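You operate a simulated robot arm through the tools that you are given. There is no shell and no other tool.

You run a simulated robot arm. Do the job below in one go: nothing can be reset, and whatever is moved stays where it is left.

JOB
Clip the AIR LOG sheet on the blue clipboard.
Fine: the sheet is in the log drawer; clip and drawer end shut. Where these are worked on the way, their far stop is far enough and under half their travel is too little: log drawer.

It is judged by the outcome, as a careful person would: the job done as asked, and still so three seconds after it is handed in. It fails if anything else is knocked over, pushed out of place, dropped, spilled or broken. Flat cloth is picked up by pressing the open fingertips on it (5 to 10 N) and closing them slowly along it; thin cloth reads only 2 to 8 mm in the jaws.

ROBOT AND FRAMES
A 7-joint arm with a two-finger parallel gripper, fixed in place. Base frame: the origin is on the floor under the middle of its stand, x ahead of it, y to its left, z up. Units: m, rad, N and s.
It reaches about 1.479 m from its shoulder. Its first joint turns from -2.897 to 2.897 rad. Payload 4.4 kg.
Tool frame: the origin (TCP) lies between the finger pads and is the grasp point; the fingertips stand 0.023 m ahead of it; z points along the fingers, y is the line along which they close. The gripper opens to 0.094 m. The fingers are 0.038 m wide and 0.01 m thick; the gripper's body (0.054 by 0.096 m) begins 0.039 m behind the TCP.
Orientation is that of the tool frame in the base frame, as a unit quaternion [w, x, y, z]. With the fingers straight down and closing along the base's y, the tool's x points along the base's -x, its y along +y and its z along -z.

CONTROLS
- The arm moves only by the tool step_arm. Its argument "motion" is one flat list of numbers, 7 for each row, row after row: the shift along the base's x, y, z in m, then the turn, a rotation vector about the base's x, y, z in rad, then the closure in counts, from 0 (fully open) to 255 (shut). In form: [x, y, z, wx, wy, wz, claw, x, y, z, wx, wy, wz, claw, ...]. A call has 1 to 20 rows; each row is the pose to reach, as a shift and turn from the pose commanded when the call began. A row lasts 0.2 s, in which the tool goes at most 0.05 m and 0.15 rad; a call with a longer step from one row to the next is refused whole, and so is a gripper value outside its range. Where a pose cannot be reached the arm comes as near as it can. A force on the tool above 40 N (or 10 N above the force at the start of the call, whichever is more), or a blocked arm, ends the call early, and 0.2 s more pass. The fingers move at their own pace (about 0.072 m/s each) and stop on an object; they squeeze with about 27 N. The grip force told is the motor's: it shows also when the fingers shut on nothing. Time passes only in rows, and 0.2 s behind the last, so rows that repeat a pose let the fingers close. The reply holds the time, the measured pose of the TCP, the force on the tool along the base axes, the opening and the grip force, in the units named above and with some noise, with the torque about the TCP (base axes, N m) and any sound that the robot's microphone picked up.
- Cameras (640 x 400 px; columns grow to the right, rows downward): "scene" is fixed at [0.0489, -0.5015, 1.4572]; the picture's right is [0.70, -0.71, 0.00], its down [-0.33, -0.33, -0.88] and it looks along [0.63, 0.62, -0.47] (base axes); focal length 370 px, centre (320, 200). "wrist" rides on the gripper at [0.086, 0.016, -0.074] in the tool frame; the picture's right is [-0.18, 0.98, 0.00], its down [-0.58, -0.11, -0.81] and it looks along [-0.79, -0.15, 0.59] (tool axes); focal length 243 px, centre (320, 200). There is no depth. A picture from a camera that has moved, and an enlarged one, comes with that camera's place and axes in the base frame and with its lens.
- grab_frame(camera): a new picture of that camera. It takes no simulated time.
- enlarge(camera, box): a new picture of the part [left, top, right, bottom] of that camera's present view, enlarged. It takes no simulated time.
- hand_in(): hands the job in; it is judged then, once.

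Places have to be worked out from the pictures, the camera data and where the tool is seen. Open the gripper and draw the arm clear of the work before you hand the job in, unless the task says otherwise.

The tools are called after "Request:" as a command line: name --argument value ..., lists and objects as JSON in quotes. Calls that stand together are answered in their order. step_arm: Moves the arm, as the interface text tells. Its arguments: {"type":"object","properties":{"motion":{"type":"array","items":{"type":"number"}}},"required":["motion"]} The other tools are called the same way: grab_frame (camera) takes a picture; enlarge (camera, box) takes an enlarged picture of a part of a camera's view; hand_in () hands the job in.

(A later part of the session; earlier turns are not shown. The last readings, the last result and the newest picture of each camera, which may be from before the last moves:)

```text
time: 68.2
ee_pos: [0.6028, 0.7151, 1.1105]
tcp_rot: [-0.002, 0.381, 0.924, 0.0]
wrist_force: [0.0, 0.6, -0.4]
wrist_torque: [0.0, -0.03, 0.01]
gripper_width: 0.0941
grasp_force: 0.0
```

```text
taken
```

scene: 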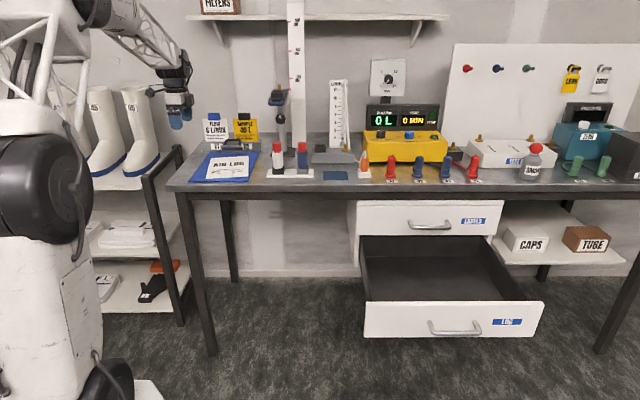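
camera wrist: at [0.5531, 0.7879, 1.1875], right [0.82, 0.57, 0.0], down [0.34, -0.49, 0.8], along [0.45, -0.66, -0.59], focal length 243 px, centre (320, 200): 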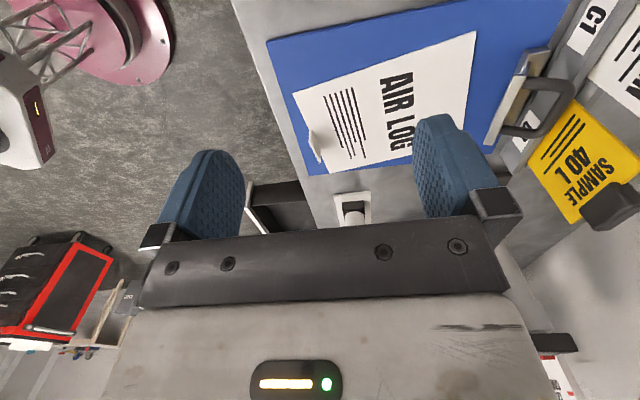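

I enlarge this view to fix tab, sheet corners, board edges and the clip.

Request:
enlarge --camera "wrist" --box '[250, 0, 570, 200]'

Request:
enlarge --camera "wrist" --box '[280, 70, 400, 185]'

Request:
enlarge --camera "scene" --box '[180, 120, 270, 190]'

```text
2.00 times, centred on (410, 100) of wrist
camera zoom: at [0.5531, 0.7879, 1.1875], right [0.82, 0.57, 0.0], down [0.34, -0.49, 0.8], along [0.45, -0.66, -0.59], focal length 485 px, centre (140, 400)
```

zoom: 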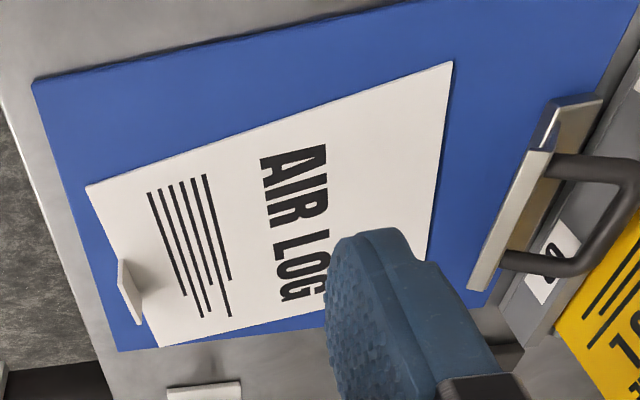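

```text
3.48 times, centred on (340, 128) of wrist
camera zoom: at [0.5531, 0.7879, 1.1875], right [0.82, 0.57, 0.0], down [0.34, -0.49, 0.8], along [0.45, -0.66, -0.59], focal length 844 px, centre (250, 452)
```

zoom: 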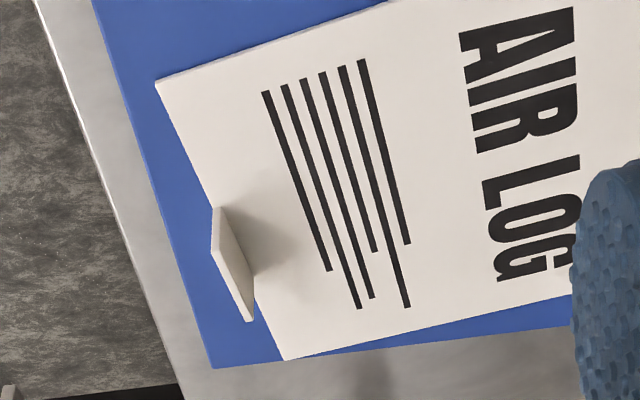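

```text
5.71 times, centred on (225, 155) of scene
camera zoom: at [0.0489, -0.5015, 1.4572], right [0.7, -0.71, 0.0], down [-0.33, -0.33, -0.88], along [0.63, 0.62, -0.47], focal length 2116 px, centre (863, 457)
```

zoom: 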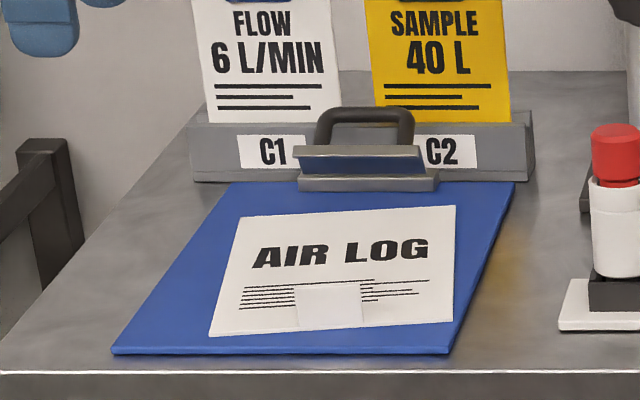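

In this view the tab base centre is at about e1 0.062, e2 0.900. The sheet is yawed 8.5° and the board spans e1 -0.071 to 0.138 with its front edge at e2≈0.873. I move above the tab, with the tool turned 8.5° to match and the fingers half open.

Request:
step_arm --motion '[0.0194, -0.0306, -0.03, 0, 0, 0.037, 110, 0.0387, -0.0613, -0.06, 0, 0, 0.074, 110, 0.0581, -0.0919, -0.09, 0, 0, 0.111, 110, 0.0774, -0.1225, -0.12, 0, 0, 0.148, 110, 0.0774, -0.1225, -0.13, 0, 0, 0.148, 110]'

Request:
grab_frame --camera "wrist"

Request:
enlarge --camera "scene" --box '[170, 110, 290, 195]'

```text
time: 69.4
ee_pos: [0.6791, 0.592, 0.9805]
tcp_rot: [-0.002, 0.313, 0.95, 0.001]
wrist_force: [0.0, -1.1, -0.3]
wrist_torque: [0.0, -0.01, 0.02]
gripper_width: 0.0536
grasp_force: 0.1
```

```text
taken
camera wrist: at [0.6201, 0.657, 1.0574], right [0.73, 0.68, 0.0], down [0.41, -0.43, 0.8], along [0.55, -0.59, -0.59], focal length 243 px, centre (320, 200)
```

wrist: 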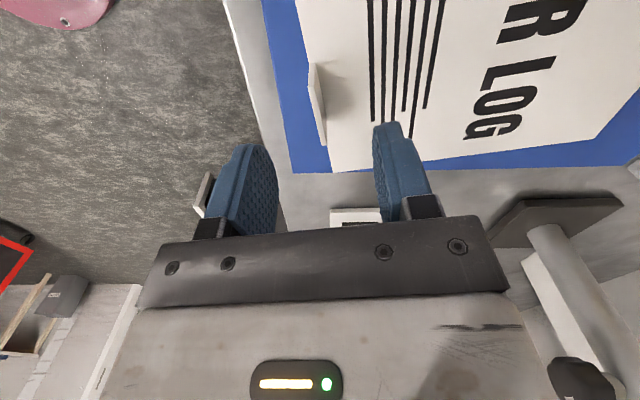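

```text
4.71 times, centred on (230, 152) of scene
camera zoom: at [0.0489, -0.5015, 1.4572], right [0.7, -0.71, 0.0], down [-0.33, -0.33, -0.88], along [0.63, 0.62, -0.47], focal length 1742 px, centre (744, 424)
```

zoom: 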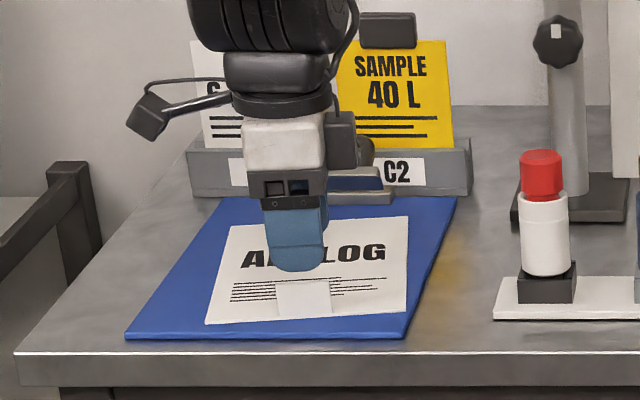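

I enlarge the wrist view to check the tab relative to the fingers.

Request:
enlarge --camera "wrist" --box '[250, 30, 410, 150]'

```text
3.33 times, centred on (330, 90) of wrist
camera zoom: at [0.6201, 0.657, 1.0574], right [0.73, 0.68, 0.0], down [0.41, -0.43, 0.8], along [0.55, -0.59, -0.59], focal length 809 px, centre (287, 567)
```

zoom: 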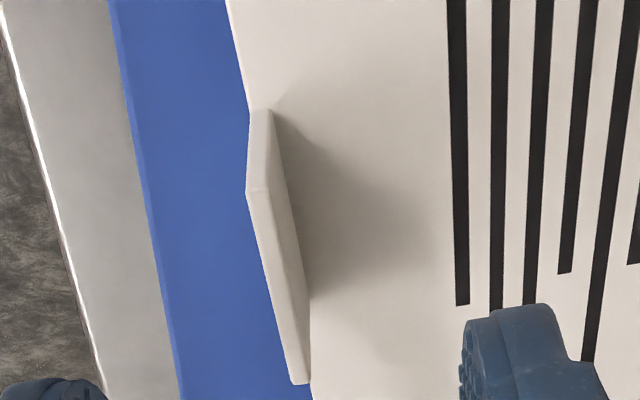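

The tab is exactly under the tool and parallel to the pads, with its top at z≈0.931. I descend so the tips stop a few millimetres above the card, then close on the tab.

Request:
step_arm --motion '[0, 0, -0.02, 0, 0, 0, 110, 0, 0, -0.036, 0, 0, 0, 110, 0, 0, -0.043, 0, 0, 0, 110, 0, 0, -0.0465, 0, 0, 0, 110]'

Request:
grab_frame --camera "wrist"

```text
time: 70.4
ee_pos: [0.6807, 0.592, 0.9347]
tcp_rot: [-0.002, 0.313, 0.95, 0.001]
wrist_force: [-0.2, 0.2, -1.2]
wrist_torque: [0.01, 0.01, 0.0]
gripper_width: 0.0534
grasp_force: 0.0
```

```text
taken
camera wrist: at [0.6209, 0.6578, 1.0119], right [0.73, 0.68, 0.0], down [0.41, -0.43, 0.8], along [0.55, -0.59, -0.59], focal length 243 px, centre (320, 200)
```

wrist: 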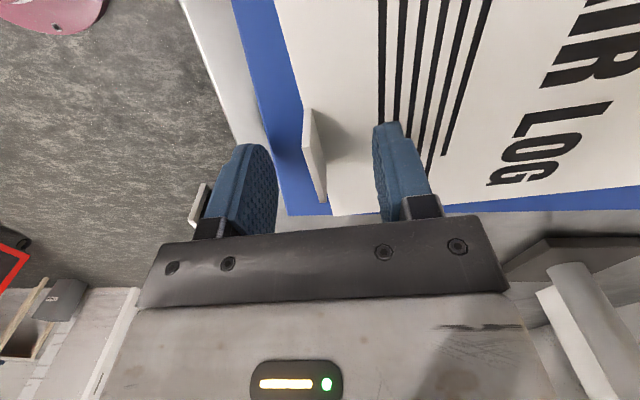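

The tab stands between the fingers. I close slowly on it.

Request:
step_arm --motion '[0, 0, 0, 0, 0, 0, 160, 0, 0, 0, 0, 0, 0, 210, 0, 0, 0, 0, 0, 0, 255, 0, 0, 0, 0, 0, 0, 255, 0, 0, 0, 0, 0, 0, 255]'

Request:
grab_frame --camera "wrist"

```text
time: 71.6
ee_pos: [0.6803, 0.5938, 0.9356]
tcp_rot: [-0.003, 0.313, 0.95, 0.001]
wrist_force: [-0.1, 0.7, 0.5]
wrist_torque: [-0.02, -0.05, 0.03]
gripper_width: 0.0034
grasp_force: 26.9
```

```text
taken
camera wrist: at [0.6209, 0.6578, 1.0119], right [0.73, 0.68, 0.0], down [0.41, -0.43, 0.8], along [0.55, -0.59, -0.59], focal length 243 px, centre (320, 200)
```

wrist: 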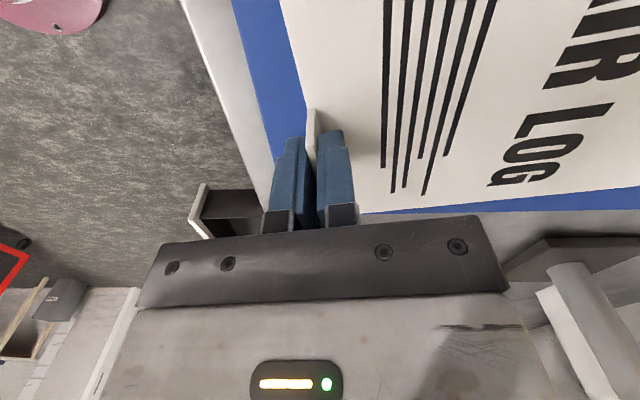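

The tab is gripped by its faces (3.4 mm). I lift the card 1 cm, turn it back 8.9° to line up with the board, and shift it to the clip's centre line.

Request:
step_arm --motion '[0, 0, 0.005, 0, 0, 0, 255, 0, 0, 0.01, 0, 0, 0, 255, -0.0064, 0.0064, 0.01, 0, 0, -0.052, 255, -0.0127, 0.0127, 0.01, 0, 0, -0.104, 255, -0.0191, 0.0191, 0.01, 0, 0, -0.155, 255, -0.0191, 0.0191, 0.01, 0, 0, -0.155, 255]'

Request:
grab_frame --camera "wrist"

Request:
enlarge --camera "scene" --box '[180, 125, 270, 190]'

```text
time: 73.0
ee_pos: [0.6621, 0.6127, 0.9443]
tcp_rot: [-0.003, 0.386, 0.923, 0.001]
wrist_force: [0.8, 0.2, -0.1]
wrist_torque: [-0.05, 0.01, 0.0]
gripper_width: 0.0032
grasp_force: 27.1
```

```text
taken
camera wrist: at [0.6119, 0.6855, 1.0214], right [0.83, 0.56, 0.0], down [0.33, -0.49, 0.8], along [0.45, -0.67, -0.59], focal length 243 px, centre (320, 200)
```

wrist: 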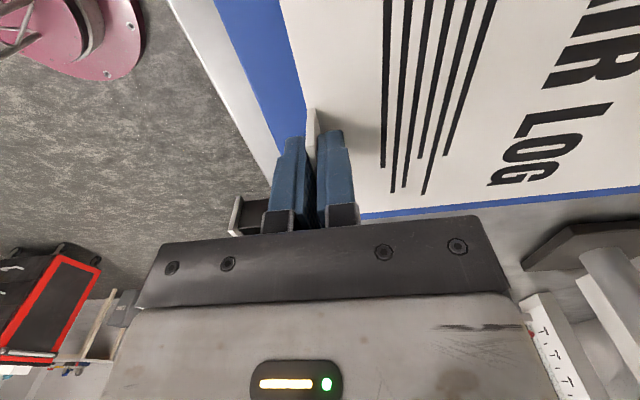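

```text
6.15 times, centred on (225, 158) of scene
camera zoom: at [0.0489, -0.5015, 1.4572], right [0.7, -0.71, 0.0], down [-0.33, -0.33, -0.88], along [0.63, 0.62, -0.47], focal length 2279 px, centre (905, 462)
```

zoom: 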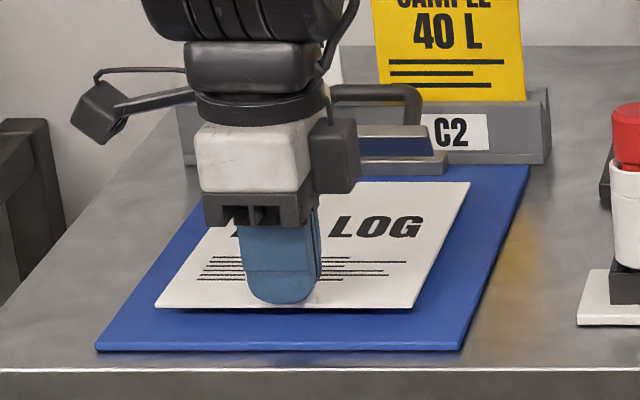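

The card is lined up with the board, a few mm left of centre. I nudge it 4 mm right, lower it slightly and slide it about 28 mm toward the hinge, under the raised clip plate.

Request:
step_arm --motion '[0.0028, -0.0028, -0.003, 0, 0, 0, 255, 0.0085, 0.0029, -0.003, 0, 0, 0, 255, 0.0141, 0.0085, -0.003, 0, 0, 0, 255, 0.0184, 0.0128, -0.003, 0, 0, 0, 255, 0.0226, 0.017, -0.003, 0, 0, 0, 255]'

Request:
grab_frame --camera "wrist"

Request:
enlarge --camera "scene" --box '[200, 130, 270, 180]'

```text
time: 74.2
ee_pos: [0.6839, 0.6279, 0.9423]
tcp_rot: [-0.004, 0.386, 0.922, 0.001]
wrist_force: [-0.1, 0.7, -0.7]
wrist_torque: [-0.05, 0.06, 0.0]
gripper_width: 0.0034
grasp_force: 26.8
```

```text
taken
camera wrist: at [0.6349, 0.7019, 1.0189], right [0.83, 0.56, 0.0], down [0.33, -0.49, 0.8], along [0.45, -0.67, -0.59], focal length 243 px, centre (320, 200)
```

wrist: 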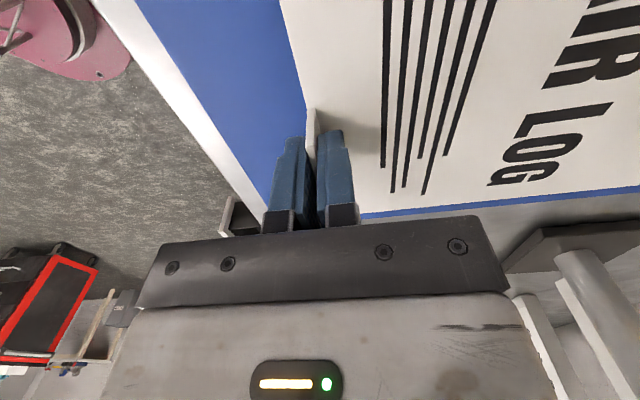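

```text
8.00 times, centred on (235, 155) of scene
camera zoom: at [0.0489, -0.5015, 1.4572], right [0.7, -0.71, 0.0], down [-0.33, -0.33, -0.88], along [0.63, 0.62, -0.47], focal length 2962 px, centre (1000, 560)
```

zoom: 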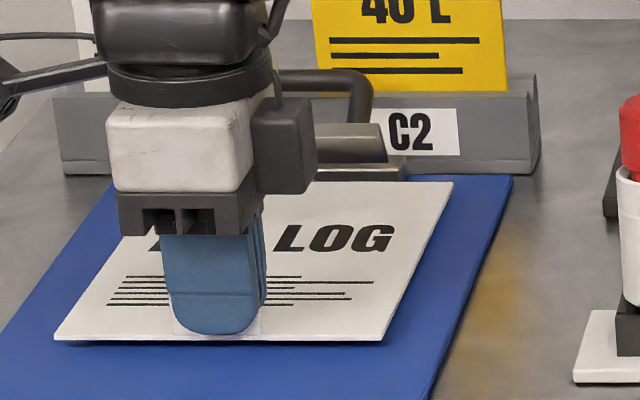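

By both the tool position and the picture, the card's title edge is about 1 cm short of the hinge block and roughly 2 cm under the plate. I lower it onto the board, and check the force before releasing.

Request:
step_arm --motion '[0, 0, -0.002, 0, 0, 0, 255, 0, 0, -0.004, 0, 0, 0, 255, 0, 0, -0.0062, 0, 0, 0, 255, 0, 0, -0.0068, 0, 0, 0, 255]'

Request:
enlarge --camera "scene" --box '[200, 130, 270, 180]'

```text
time: 75.2
ee_pos: [0.6844, 0.6277, 0.9351]
tcp_rot: [-0.002, 0.385, 0.923, 0.0]
wrist_force: [-0.6, -0.7, -1.0]
wrist_torque: [-0.07, -0.07, -0.04]
gripper_width: 0.0034
grasp_force: 26.7
```

```text
8.00 times, centred on (235, 155) of scene
camera zoom: at [0.0489, -0.5015, 1.4572], right [0.7, -0.71, 0.0], down [-0.33, -0.33, -0.88], along [0.63, 0.62, -0.47], focal length 2962 px, centre (1000, 560)
```

zoom: 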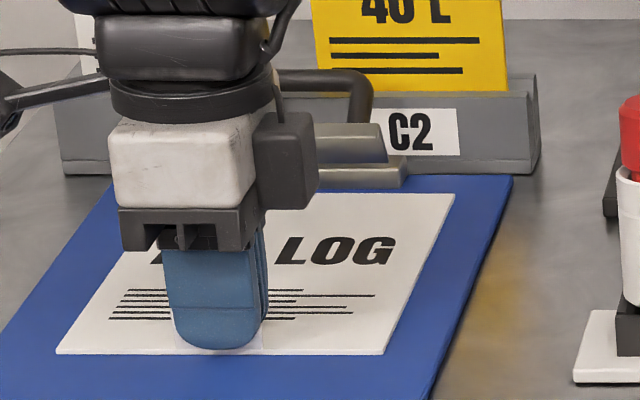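

The card lies flat, its title edge about 1 cm from the hinge block and some 19 mm behind where the lip will come down. I open the fingers and rise.

Request:
step_arm --motion '[0, 0, 0, 0, 0, 0, 200, 0, 0, 0, 0, 0, 0, 160, 0, 0, 0, 0, 0, 0, 130, 0, 0, 0, 0, 0, 0, 120, 0, 0, 0.01, 0, 0, 0, 120, 0, 0, 0.035, 0, 0, 0, 120, 0, 0, 0.07, 0, 0, 0, 120, 0, 0, 0.11, 0, 0, 0, 120, 0, 0, 0.15, 0, 0, 0, 120]'

Request:
grab_frame --camera "wrist"

Request:
enlarge --camera "scene" --box '[180, 115, 280, 190]'

```text
time: 77.2
ee_pos: [0.6846, 0.6247, 1.0839]
tcp_rot: [-0.002, 0.385, 0.923, 0.0]
wrist_force: [0.4, -0.4, -0.4]
wrist_torque: [0.02, -0.01, -0.01]
gripper_width: 0.0499
grasp_force: 0.0
```

```text
taken
camera wrist: at [0.6349, 0.7001, 1.16], right [0.83, 0.56, 0.0], down [0.33, -0.49, 0.8], along [0.45, -0.67, -0.59], focal length 243 px, centre (320, 200)
```

wrist: 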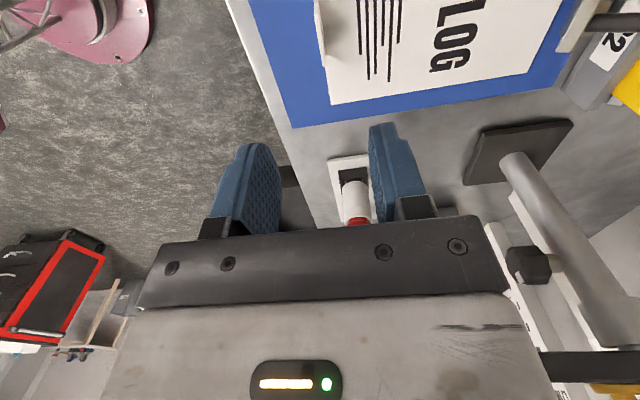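

```text
5.33 times, centred on (230, 152) of scene
camera zoom: at [0.0489, -0.5015, 1.4572], right [0.7, -0.71, 0.0], down [-0.33, -0.33, -0.88], along [0.63, 0.62, -0.47], focal length 1975 px, centre (800, 453)
```

zoom: 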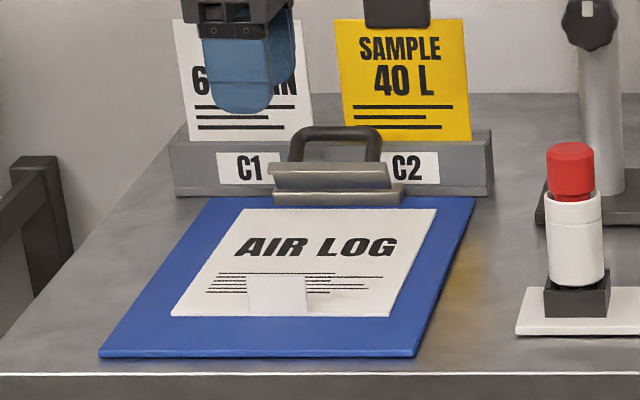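

The card sits straight and centred, with its title edge under the raised plate. I go to the side view position to check the overlap under the clip before closing it.

Request:
step_arm --motion '[0.0042, 0.0438, 0.02, 0, 0, 0, 120, 0.0085, 0.0877, 0.04, 0, 0, 0, 120, 0.0127, 0.1315, 0.05, 0, 0, 0, 120, 0.017, 0.1754, 0.06, 0, 0, 0, 120, 0.0212, 0.2192, 0.06, 0, 0, 0, 120]'

Request:
enlarge --camera "wrist" --box '[240, 10, 480, 170]'

Request:
grab_frame --camera "wrist"

```text
time: 78.4
ee_pos: [0.703, 0.8482, 1.1477]
tcp_rot: [-0.002, 0.386, 0.922, 0.001]
wrist_force: [-0.4, -0.2, -0.8]
wrist_torque: [0.02, -0.01, -0.01]
gripper_width: 0.0497
grasp_force: 0.2
```

```text
2.50 times, centred on (360, 90) of wrist
camera zoom: at [0.6542, 0.9216, 1.2243], right [0.83, 0.56, 0.0], down [0.33, -0.49, 0.8], along [0.45, -0.67, -0.6], focal length 606 px, centre (220, 475)
```

zoom: 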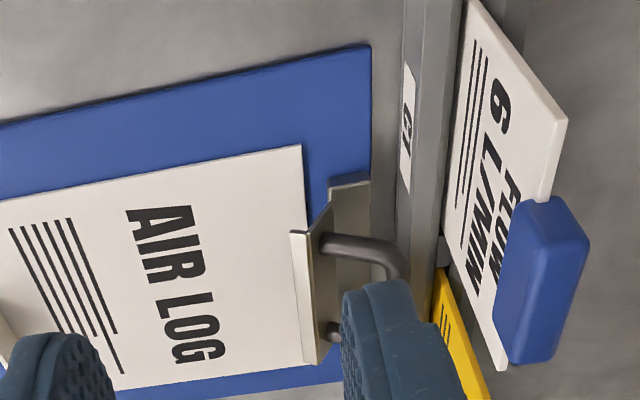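

```text
taken
camera wrist: at [0.6542, 0.9216, 1.2243], right [0.83, 0.56, 0.0], down [0.33, -0.49, 0.8], along [0.45, -0.67, -0.6], focal length 243 px, centre (320, 200)
```

wrist: 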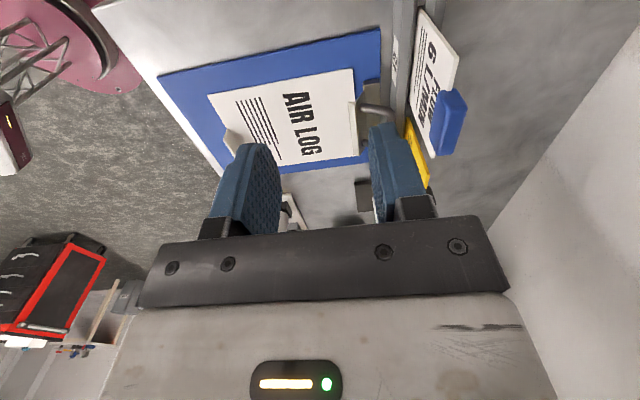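

The card's title edge reaches under the raised plate, about 1 cm from the hinge block. To close, I'll use closed fingers, tilted 25° as before, inside the arch opening and push the plate forward and down. I move to just above that notch first.

Request:
step_arm --motion '[0.0263, -0.0224, -0.01, 0.0771, -0.0771, 0, 255, 0.0526, -0.0448, -0.02, 0.1542, -0.1542, 0, 255, 0.0789, -0.0671, -0.04, 0.2313, -0.2313, 0, 255, 0.1052, -0.0895, -0.07, 0.3085, -0.3085, 0, 255, 0.1052, -0.0895, -0.1, 0.3085, -0.3085, 0, 255, 0.1052, -0.0895, -0.1223, 0.3085, -0.3085, 0, 255]'

Request:
grab_frame --camera "wrist"

Request:
enlarge --camera "scene" --box '[190, 110, 280, 175]'

```text
time: 79.8
ee_pos: [0.8093, 0.7588, 1.0261]
tcp_rot: [0.081, 0.376, 0.901, 0.202]
wrist_force: [-0.3, 0.0, 0.8]
wrist_torque: [0.0, 0.0, 0.0]
gripper_width: 0.0
grasp_force: 26.9
```

```text
taken
camera wrist: at [0.7366, 0.808, 1.1013], right [0.76, 0.49, 0.41], down [0.1, -0.73, 0.68], along [0.64, -0.48, -0.6], focal length 243 px, centre (320, 200)
```

wrist: 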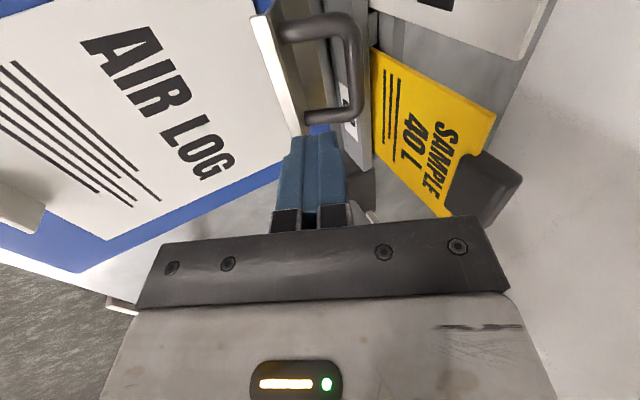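

```text
6.15 times, centred on (235, 142) of scene
camera zoom: at [0.0489, -0.5015, 1.4572], right [0.7, -0.71, 0.0], down [-0.33, -0.33, -0.88], along [0.63, 0.62, -0.47], focal length 2279 px, centre (843, 554)
```

zoom: 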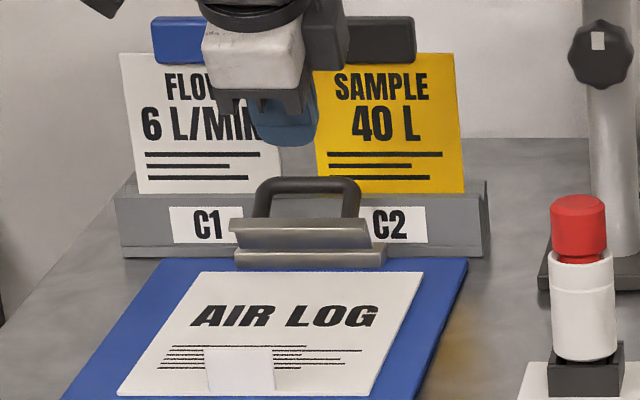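

The views agree: the plate's upper edge is at about e2 1.127, z 0.941 and the bar at e2 1.166, z 0.948. I slide the closed fingertips down along their axis into the gap between plate and bar.

Request:
step_arm --motion '[0.0063, 0.0063, -0.019, 0, 0, 0, 255, 0.0125, 0.0125, -0.038, 0, 0, 0, 255, 0.0188, 0.0188, -0.057, 0, 0, 0, 255]'

Request:
grab_frame --camera "wrist"

Request:
enlarge --camera "scene" --box '[200, 120, 270, 170]'

```text
time: 80.6
ee_pos: [0.8285, 0.7769, 0.9676]
tcp_rot: [0.081, 0.376, 0.901, 0.201]
wrist_force: [-1.5, -0.5, 0.3]
wrist_torque: [-0.02, 0.01, 0.04]
gripper_width: 0.0
grasp_force: 27.1
```

```text
taken
camera wrist: at [0.7558, 0.826, 1.0435], right [0.76, 0.49, 0.41], down [0.1, -0.73, 0.68], along [0.64, -0.48, -0.6], focal length 243 px, centre (320, 200)
```

wrist: 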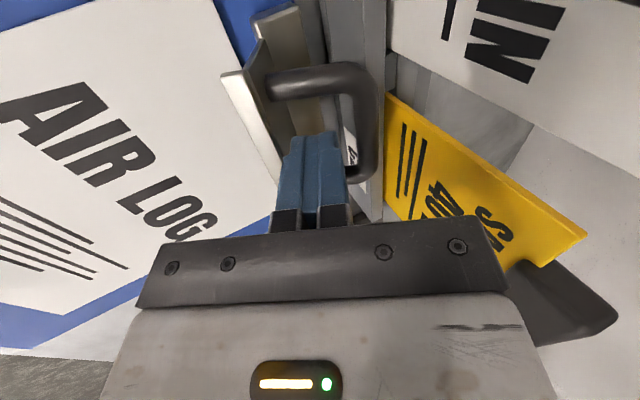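

```text
8.00 times, centred on (235, 145) of scene
camera zoom: at [0.0489, -0.5015, 1.4572], right [0.7, -0.71, 0.0], down [-0.33, -0.33, -0.88], along [0.63, 0.62, -0.47], focal length 2962 px, centre (1000, 640)
```

zoom: 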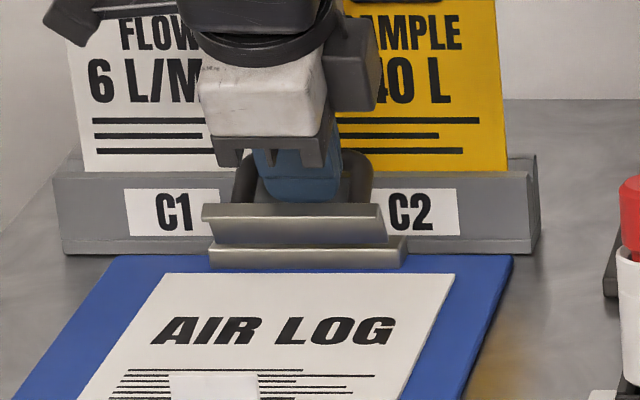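

The fingertips are in the gap between plate and bar. I push the plate forward and down in small steps, following its hinge arc.

Request:
step_arm --motion '[-0.0025, -0.0025, -0.003, 0, 0, 0, 255, -0.0048, -0.0048, -0.0056, 0, 0, 0, 255, -0.0066, -0.0066, -0.007, 0, 0, 0, 255, -0.0084, -0.0084, -0.0085, 0, 0, 0, 255]'

Request:
enlarge --camera "scene" --box '[200, 120, 270, 170]'

Request:
grab_frame --camera "wrist"

```text
time: 81.6
ee_pos: [0.8196, 0.7688, 0.9568]
tcp_rot: [0.08, 0.376, 0.901, 0.2]
wrist_force: [-0.7, 1.0, 0.0]
wrist_torque: [0.02, -0.06, 0.02]
gripper_width: 0.0001
grasp_force: 26.5
```

```text
8.00 times, centred on (235, 145) of scene
camera zoom: at [0.0489, -0.5015, 1.4572], right [0.7, -0.71, 0.0], down [-0.33, -0.33, -0.88], along [0.63, 0.62, -0.47], focal length 2962 px, centre (1000, 640)
```

zoom: 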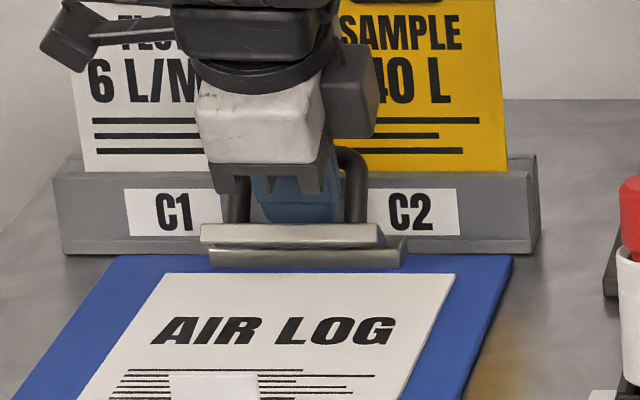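

```text
taken
camera wrist: at [0.7484, 0.8186, 1.0335], right [0.76, 0.49, 0.41], down [0.1, -0.73, 0.68], along [0.64, -0.48, -0.6], focal length 243 px, centre (320, 200)
```

wrist: 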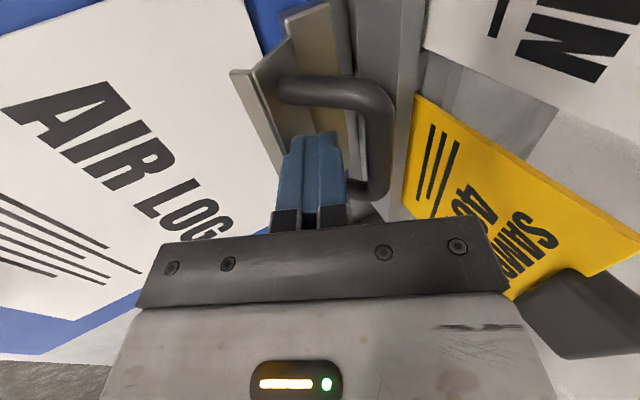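

The plate is coming down with almost no force and the card is undisturbed. I continue along the arc.

Request:
step_arm --motion '[-0.0016, -0.0016, -0.002, 0, 0, 0, 255, -0.0031, -0.0031, -0.004, 0, 0, 0, 255, -0.0044, -0.0044, -0.006, 0, 0, 0, 255, -0.0055, -0.0055, -0.0085, 0, 0, 0, 255]'

Request:
enlarge --camera "scene" --box '[200, 120, 270, 170]'

Request:
grab_frame --camera "wrist"

```text
time: 82.6
ee_pos: [0.814, 0.7642, 0.9498]
tcp_rot: [0.081, 0.376, 0.901, 0.201]
wrist_force: [-1.2, 2.2, 4.5]
wrist_torque: [0.05, -0.13, 0.0]
gripper_width: 0.0
grasp_force: 27.7
```

```text
8.00 times, centred on (235, 145) of scene
camera zoom: at [0.0489, -0.5015, 1.4572], right [0.7, -0.71, 0.0], down [-0.33, -0.33, -0.88], along [0.63, 0.62, -0.47], focal length 2962 px, centre (1000, 640)
```

zoom: 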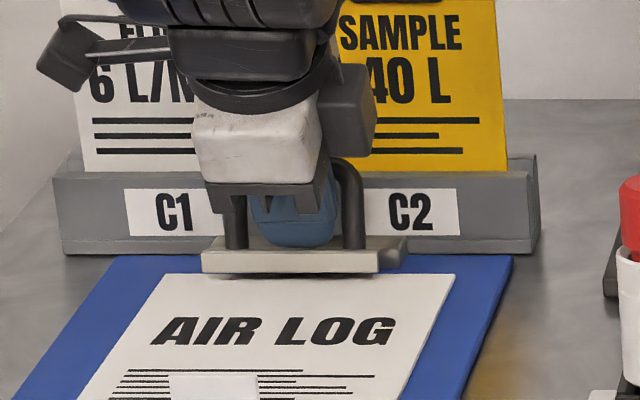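

```text
taken
camera wrist: at [0.7425, 0.8137, 1.0261], right [0.76, 0.49, 0.41], down [0.1, -0.73, 0.68], along [0.64, -0.48, -0.6], focal length 243 px, centre (320, 200)
```

wrist: 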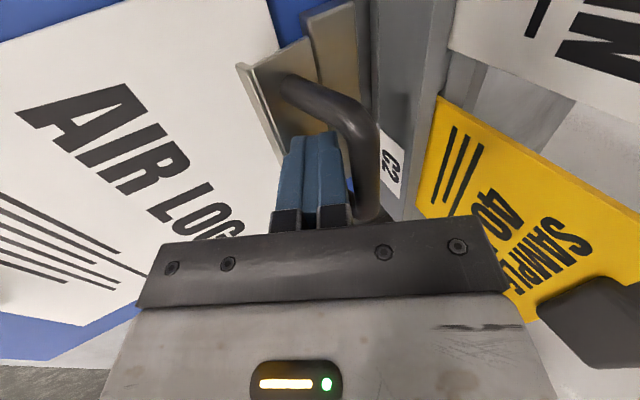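

The plate is down to roughly 15°, above the card. The fingers' rear would meet the bar if I went on like this, so I withdraw along the finger axis, bring the tool upright and place it in front of the arch, over the plate's front strip.

Request:
step_arm --motion '[-0.006, -0.006, 0.018, 0, 0, 0, 255, -0.012, -0.012, 0.036, 0, 0, 0, 255, -0.018, -0.018, 0.054, 0, 0, 0, 255, -0.0148, -0.0148, 0.056, -0.103, 0.103, 0, 255, -0.0117, -0.0117, 0.058, -0.206, 0.206, 0, 255, -0.0085, -0.0085, 0.06, -0.3085, 0.3085, 0, 255]'

Request:
grab_frame --camera "wrist"

Request:
enlarge --camera "scene" --box '[190, 110, 280, 175]'

```text
time: 84.0
ee_pos: [0.8067, 0.7543, 1.01]
tcp_rot: [-0.002, 0.386, 0.923, 0.0]
wrist_force: [-0.6, 0.6, -0.4]
wrist_torque: [0.02, -0.01, 0.02]
gripper_width: 0.0
grasp_force: 26.7
```

```text
taken
camera wrist: at [0.7573, 0.8283, 1.0861], right [0.83, 0.56, 0.0], down [0.33, -0.49, 0.8], along [0.45, -0.67, -0.59], focal length 243 px, centre (320, 200)
```

wrist: 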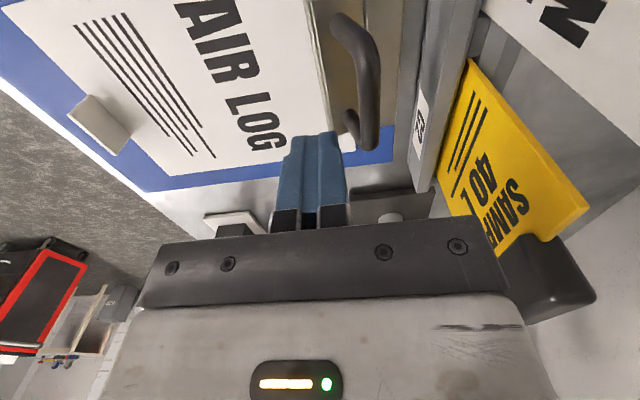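

```text
6.15 times, centred on (235, 142) of scene
camera zoom: at [0.0489, -0.5015, 1.4572], right [0.7, -0.71, 0.0], down [-0.33, -0.33, -0.88], along [0.63, 0.62, -0.47], focal length 2279 px, centre (843, 554)
```

zoom: 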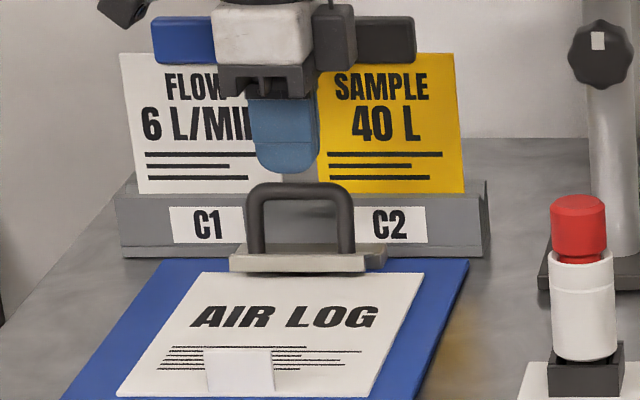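

The clip holds at a small angle with the arch almost upright. I check in the wrist view that the fingertips are over the plate's front strip and ahead of the arch.

Request:
enlarge --camera "wrist" --box '[280, 0, 440, 160]'

```text
2.50 times, centred on (360, 80) of wrist
camera zoom: at [0.7573, 0.8283, 1.0861], right [0.83, 0.56, 0.0], down [0.33, -0.49, 0.8], along [0.45, -0.67, -0.59], focal length 606 px, centre (220, 500)
```

zoom: 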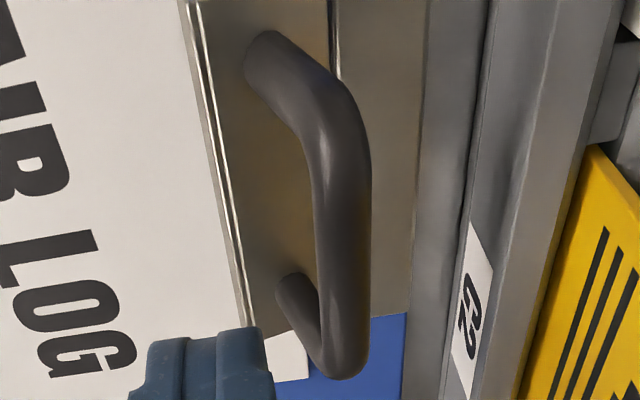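

The card's corner is visible beyond the plate's end, so it is well under the clip. The fingertips' rear half is over the plate's front strip. I lower and press in small steps, watching the force.

Request:
step_arm --motion '[0.0005, 0.0005, -0.025, 0, 0, 0, 255, 0.001, 0.001, -0.045, 0, 0, 0, 255, 0.001, 0.001, -0.055, 0, 0, 0, 255]'

Request:
step_arm --motion '[0, 0, -0.002, 0, 0, 0, 255, 0, 0, -0.004, 0, 0, 0, 255, 0, 0, -0.006, 0, 0, 0, 255]'

Request:
enlarge --camera "scene" --box '[200, 120, 270, 170]'

Request:
grab_frame --camera "wrist"

```text
time: 84.8
ee_pos: [0.8078, 0.7565, 0.9532]
tcp_rot: [-0.003, 0.386, 0.923, 0.0]
wrist_force: [0.7, 0.0, 0.1]
wrist_torque: [0.01, 0.0, -0.03]
gripper_width: 0.0002
grasp_force: 26.5
```

```text
time: 85.6
ee_pos: [0.8069, 0.7571, 0.9484]
tcp_rot: [-0.003, 0.386, 0.923, 0.002]
wrist_force: [0.9, 0.2, 1.3]
wrist_torque: [0.01, -0.01, 0.0]
gripper_width: 0.0
grasp_force: 26.6
```

```text
8.00 times, centred on (235, 145) of scene
camera zoom: at [0.0489, -0.5015, 1.4572], right [0.7, -0.71, 0.0], down [-0.33, -0.33, -0.88], along [0.63, 0.62, -0.47], focal length 2962 px, centre (1000, 640)
```

zoom: 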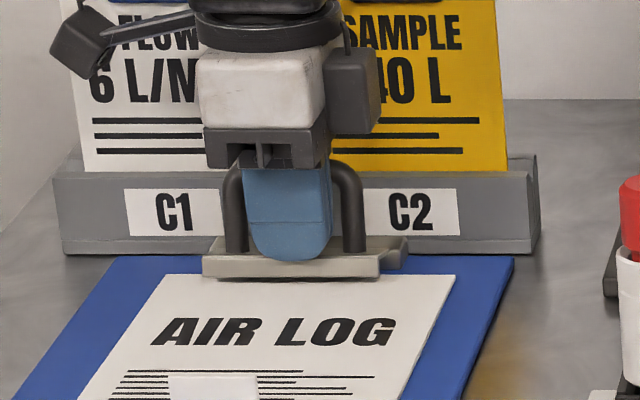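

```text
taken
camera wrist: at [0.7582, 0.8295, 1.0251], right [0.83, 0.56, 0.0], down [0.33, -0.49, 0.8], along [0.45, -0.67, -0.59], focal length 243 px, centre (320, 200)
```

wrist: 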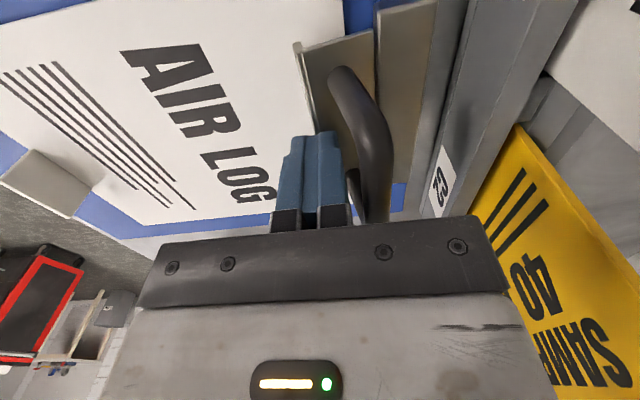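

The plate is moving down with only about 1 N. I go on pressing in 2 mm steps.

Request:
step_arm --motion '[0, 0, -0.002, 0, 0, 0, 255, 0, 0, -0.004, 0, 0, 0, 255]'

Request:
enlarge --camera "scene" --box '[200, 120, 270, 170]'

```text
time: 86.2
ee_pos: [0.8066, 0.7561, 0.9446]
tcp_rot: [-0.002, 0.386, 0.922, 0.001]
wrist_force: [-0.8, 0.6, 0.7]
wrist_torque: [-0.02, 0.03, 0.0]
gripper_width: 0.0
grasp_force: 27.2
```

```text
8.00 times, centred on (235, 145) of scene
camera zoom: at [0.0489, -0.5015, 1.4572], right [0.7, -0.71, 0.0], down [-0.33, -0.33, -0.88], along [0.63, 0.62, -0.47], focal length 2962 px, centre (1000, 640)
```

zoom: 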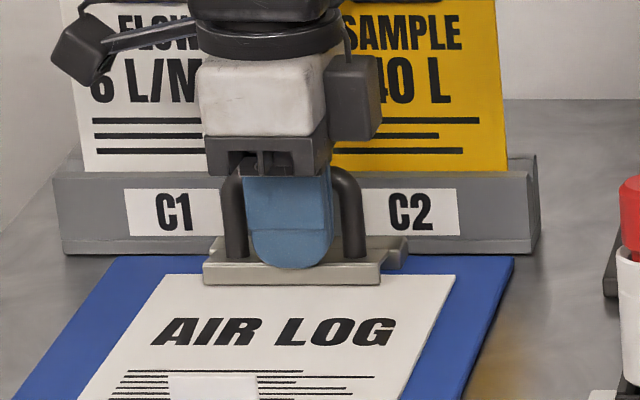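

The lip is nearly on the card. I press a little further, until the force rises.

Request:
step_arm --motion '[0, 0, -0.0015, 0, 0, 0, 255, 0, 0, -0.003, 0, 0, 0, 255]'

Request:
enlarge --camera "scene" --box '[200, 120, 270, 170]'

```text
time: 86.8
ee_pos: [0.8073, 0.7566, 0.9443]
tcp_rot: [-0.002, 0.386, 0.923, 0.001]
wrist_force: [-4.1, -2.4, 11.3]
wrist_torque: [0.03, -0.23, -0.02]
gripper_width: 0.0001
grasp_force: 26.8
```

```text
8.00 times, centred on (235, 145) of scene
camera zoom: at [0.0489, -0.5015, 1.4572], right [0.7, -0.71, 0.0], down [-0.33, -0.33, -0.88], along [0.63, 0.62, -0.47], focal length 2962 px, centre (1000, 640)
```

zoom: 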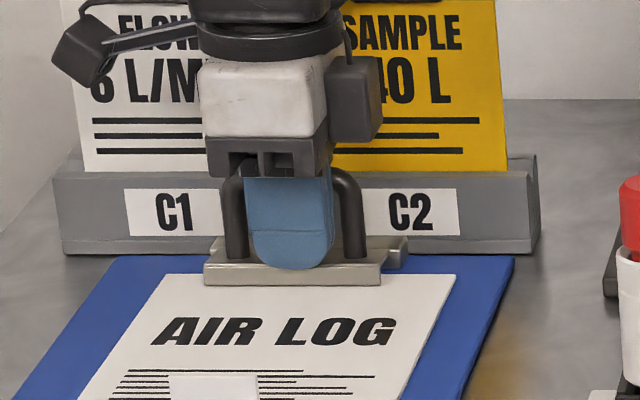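

The force rose to 11 N with no further travel: the lip now bears on the card and board. I press 1 mm more to seat it, then rise straight up and away.

Request:
step_arm --motion '[0, 0, -0.001, 0, 0, 0, 255, 0, 0, -0.001, 0, 0, 0, 255, 0, 0, 0.004, 0, 0, 0, 255, 0, 0, 0.02, 0, 0, 0, 255, 0, 0, 0.05, 0, 0, 0, 255, -0.01, -0.01, 0.09, 0, 0, 0, 255, -0.02, -0.02, 0.13, 0, 0, 0, 255]'

Request:
enlarge --camera "scene" --box '[180, 110, 280, 185]'

Request:
enlarge --camera "wrist" --box '[240, 0, 440, 150]'

```text
time: 88.4
ee_pos: [0.7897, 0.7353, 1.0717]
tcp_rot: [-0.002, 0.386, 0.923, -0.001]
wrist_force: [-0.1, -0.8, -0.9]
wrist_torque: [0.03, 0.01, 0.0]
gripper_width: 0.0
grasp_force: 27.0
```

```text
5.33 times, centred on (230, 148) of scene
camera zoom: at [0.0489, -0.5015, 1.4572], right [0.7, -0.71, 0.0], down [-0.33, -0.33, -0.88], along [0.63, 0.62, -0.47], focal length 1975 px, centre (800, 480)
```

zoom: 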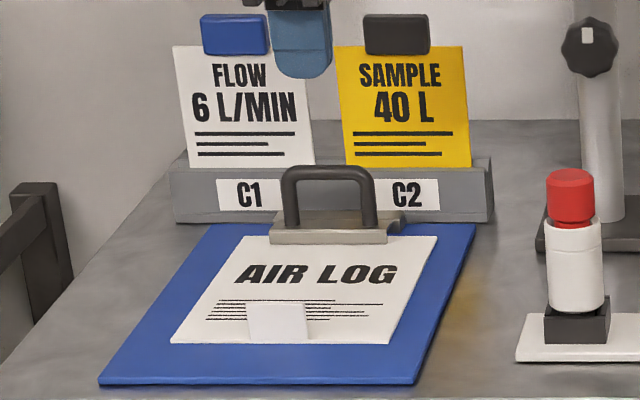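

```text
2.67 times, centred on (340, 75) of wrist
camera zoom: at [0.7406, 0.8093, 1.1481], right [0.83, 0.56, 0.0], down [0.33, -0.49, 0.8], along [0.45, -0.67, -0.59], focal length 647 px, centre (267, 533)
```

zoom: 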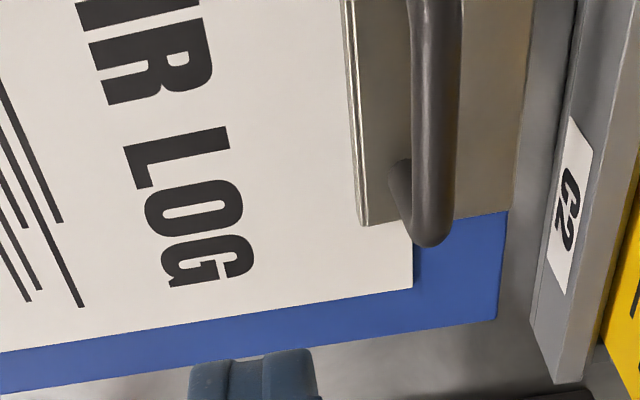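

The clip lies on the card with about 2 cm of the card beneath the plate. I check that it is fully shut from the same side viewpoint I used at the start.

Request:
step_arm --motion '[-0.0157, 0.034, 0.01, 0, 0, 0, 255, -0.0314, 0.068, 0.021, 0, 0, 0, 255, -0.0471, 0.1021, 0.021, 0, 0, 0, 255, -0.0628, 0.1361, 0.021, 0, 0, 0, 255]'

Request:
enlarge --camera "wrist" --box '[290, 95, 370, 195]'

Request:
enlarge --camera "wrist" --box '[270, 80, 430, 210]'

Request:
enlarge --camera "scene" --box '[210, 135, 260, 165]'

```text
time: 89.4
ee_pos: [0.7245, 0.8716, 1.0941]
tcp_rot: [-0.003, 0.386, 0.922, 0.0]
wrist_force: [0.0, 0.2, 0.8]
wrist_torque: [0.01, 0.04, 0.05]
gripper_width: 0.0
grasp_force: 27.1
```

```text
4.00 times, centred on (330, 145) of wrist
camera zoom: at [0.6761, 0.9445, 1.1702], right [0.83, 0.56, 0.0], down [0.33, -0.49, 0.8], along [0.45, -0.67, -0.59], focal length 970 px, centre (280, 420)
```

zoom: 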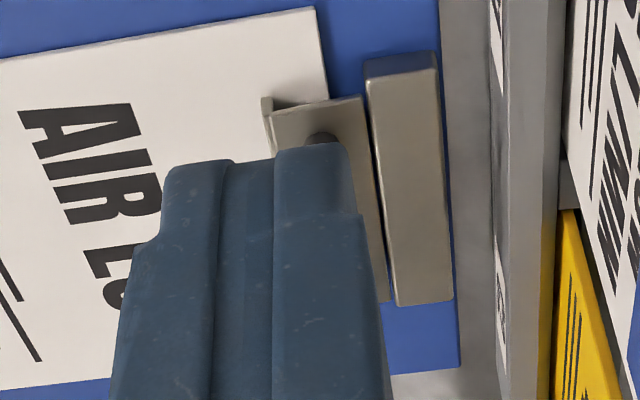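

```text
3.08 times, centred on (350, 145) of wrist
camera zoom: at [0.6761, 0.9445, 1.1702], right [0.83, 0.56, 0.0], down [0.33, -0.49, 0.8], along [0.45, -0.67, -0.59], focal length 746 px, centre (228, 369)
```

zoom: 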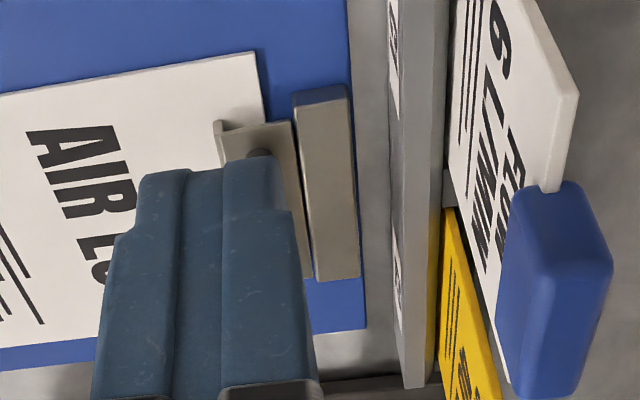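

```text
12.80 times, centred on (235, 150) of scene
camera zoom: at [0.0489, -0.5015, 1.4572], right [0.7, -0.71, 0.0], down [-0.33, -0.33, -0.88], along [0.63, 0.62, -0.47], focal length 4740 px, centre (1408, 840)
```

zoom: 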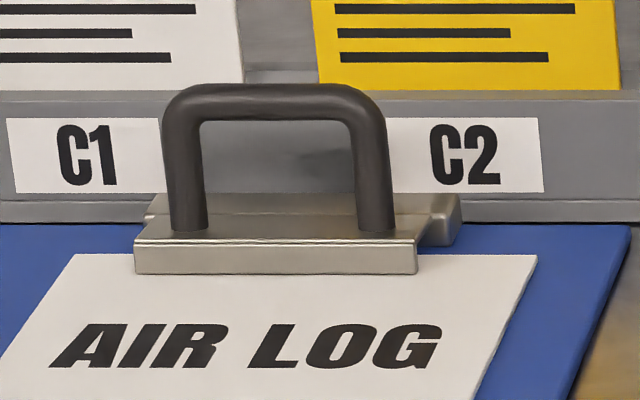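

The clip looks just as it did when shut, now with the card beneath. Next is the drawer: I back away from the bench and carry the empty hand over toward the drawer front, at this height.

Request:
step_arm --motion '[-0.0318, -0.0318, 0, 0, 0, 0, 255, -0.0636, -0.0636, 0, 0, 0, 0, 255, -0.0955, -0.0955, 0, 0, 0, 0, 255, -0.1273, -0.1273, 0, 0, 0, 0, 255, -0.1591, -0.1591, 0, 0, 0, 0, 255, -0.1909, -0.1909, 0, 0, 0, 0, 255, -0.1725, -0.2347, 0, 0, 0, 0, 255, -0.1541, -0.2786, 0, 0, 0, 0, 255, -0.1358, -0.3224, 0, 0, 0, 0, 255, -0.1174, -0.3663, 0, 0, 0, 0, 255, -0.099, -0.4101, 0, 0, 0, 0, 255, -0.0806, -0.4539, 0, 0, 0, 0, 255, -0.0622, -0.4978, 0, 0, 0, 0, 255, -0.0439, -0.5416, 0, 0, 0, 0, 255, -0.0255, -0.5855, 0, 0, 0, 0, 255, -0.0071, -0.6293, 0, 0, 0, 0, 255, 0.0113, -0.6731, 0, 0, 0, 0, 255, 0.0297, -0.717, 0, 0, 0, 0, 255, 0.048, -0.7608, 0, 0, 0, 0, 255, 0.0664, -0.8047, 0, 0, 0, 0, 255]'

Request:
grab_frame --camera "scene"

```text
time: 93.6
ee_pos: [0.791, 0.0662, 1.0934]
tcp_rot: [-0.003, 0.387, 0.922, 0.001]
wrist_force: [0.9, -0.1, 1.2]
wrist_torque: [0.01, 0.0, 0.02]
gripper_width: 0.0
grasp_force: 27.6
```

```text
taken
```

scene: 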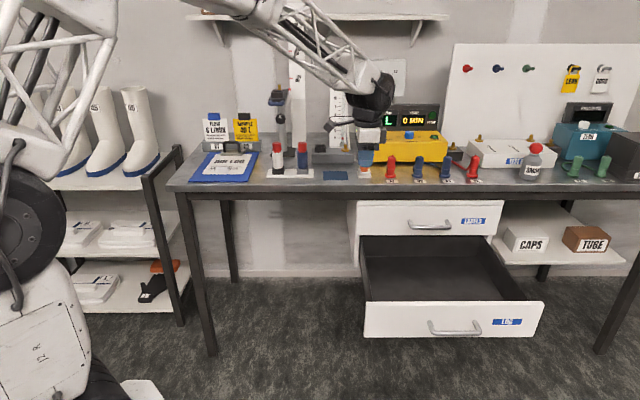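

The clipboard looks right from here too. I move in front of the open drawer, turning the tool horizontal again and setting the fingers half open, down to the handle height.

Request:
step_arm --motion '[0.0027, -0.0343, -0.0175, 0.101, -0.101, 0, 120, 0.0053, -0.0686, -0.035, 0.2019, -0.2019, 0, 120, 0.008, -0.1029, -0.0525, 0.3029, -0.3029, 0, 120, 0.0106, -0.1372, -0.07, 0.4039, -0.4039, 0, 120, 0.0133, -0.1715, -0.0875, 0.5049, -0.5049, 0, 120, 0.016, -0.2057, -0.105, 0.6058, -0.6058, 0, 120, 0.0186, -0.24, -0.1225, 0.7068, -0.7068, 0, 120, 0.0213, -0.2743, -0.14, 0.8078, -0.8078, 0, 120, 0.0239, -0.3086, -0.1575, 0.9087, -0.9087, 0, 120, 0.0266, -0.3429, -0.175, 1.0097, -1.0097, 0, 120, 0.0293, -0.3772, -0.1925, 1.1107, -1.1107, 0, 120, 0.0293, -0.3772, -0.237, 1.1107, -1.1107, 0, 120, 0.0293, -0.3772, -0.2815, 1.1107, -1.1107, 0, 120, 0.0293, -0.3772, -0.326, 1.1107, -1.1107, 0, 120, 0.0293, -0.3772, -0.3705, 1.1107, -1.1107, 0, 120, 0.0293, -0.3772, -0.415, 1.1107, -1.1107, 0, 120, 0.0293, -0.3772, -0.46, 1.1107, -1.1107, 0, 120, 0.0293, -0.3772, -0.5034, 1.1107, -1.1107, 0, 120]'

Request:
grab_frame --camera "wrist"

Request:
grab_frame --camera "scene"

```text
time: 97.4
ee_pos: [0.822, -0.3107, 0.591]
tcp_rot: [0.267, 0.271, 0.653, 0.655]
wrist_force: [-0.2, -1.3, -0.1]
wrist_torque: [-0.02, 0.05, 0.0]
gripper_width: 0.0498
grasp_force: 0.0
```

```text
taken
camera wrist: at [0.7085, -0.3018, 0.6092], right [0.14, -0.13, 0.98], down [-0.16, -0.98, -0.11], along [0.98, -0.14, -0.15], focal length 243 px, centre (320, 200)
```

wrist: 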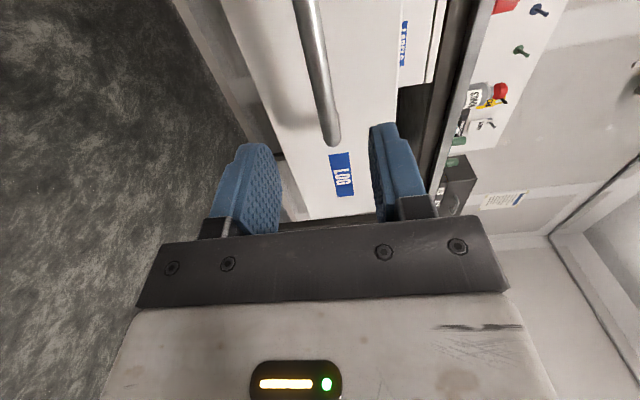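

```text
taken
```

scene: 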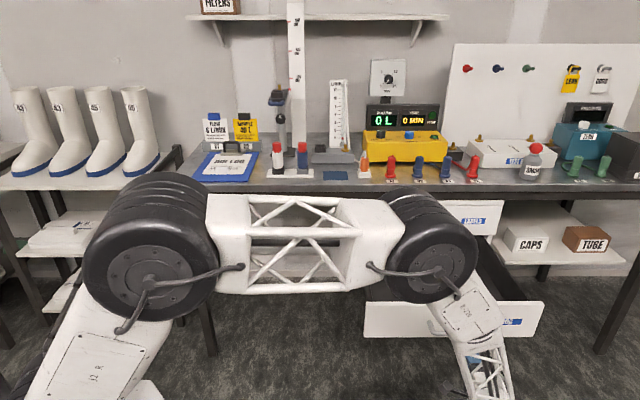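

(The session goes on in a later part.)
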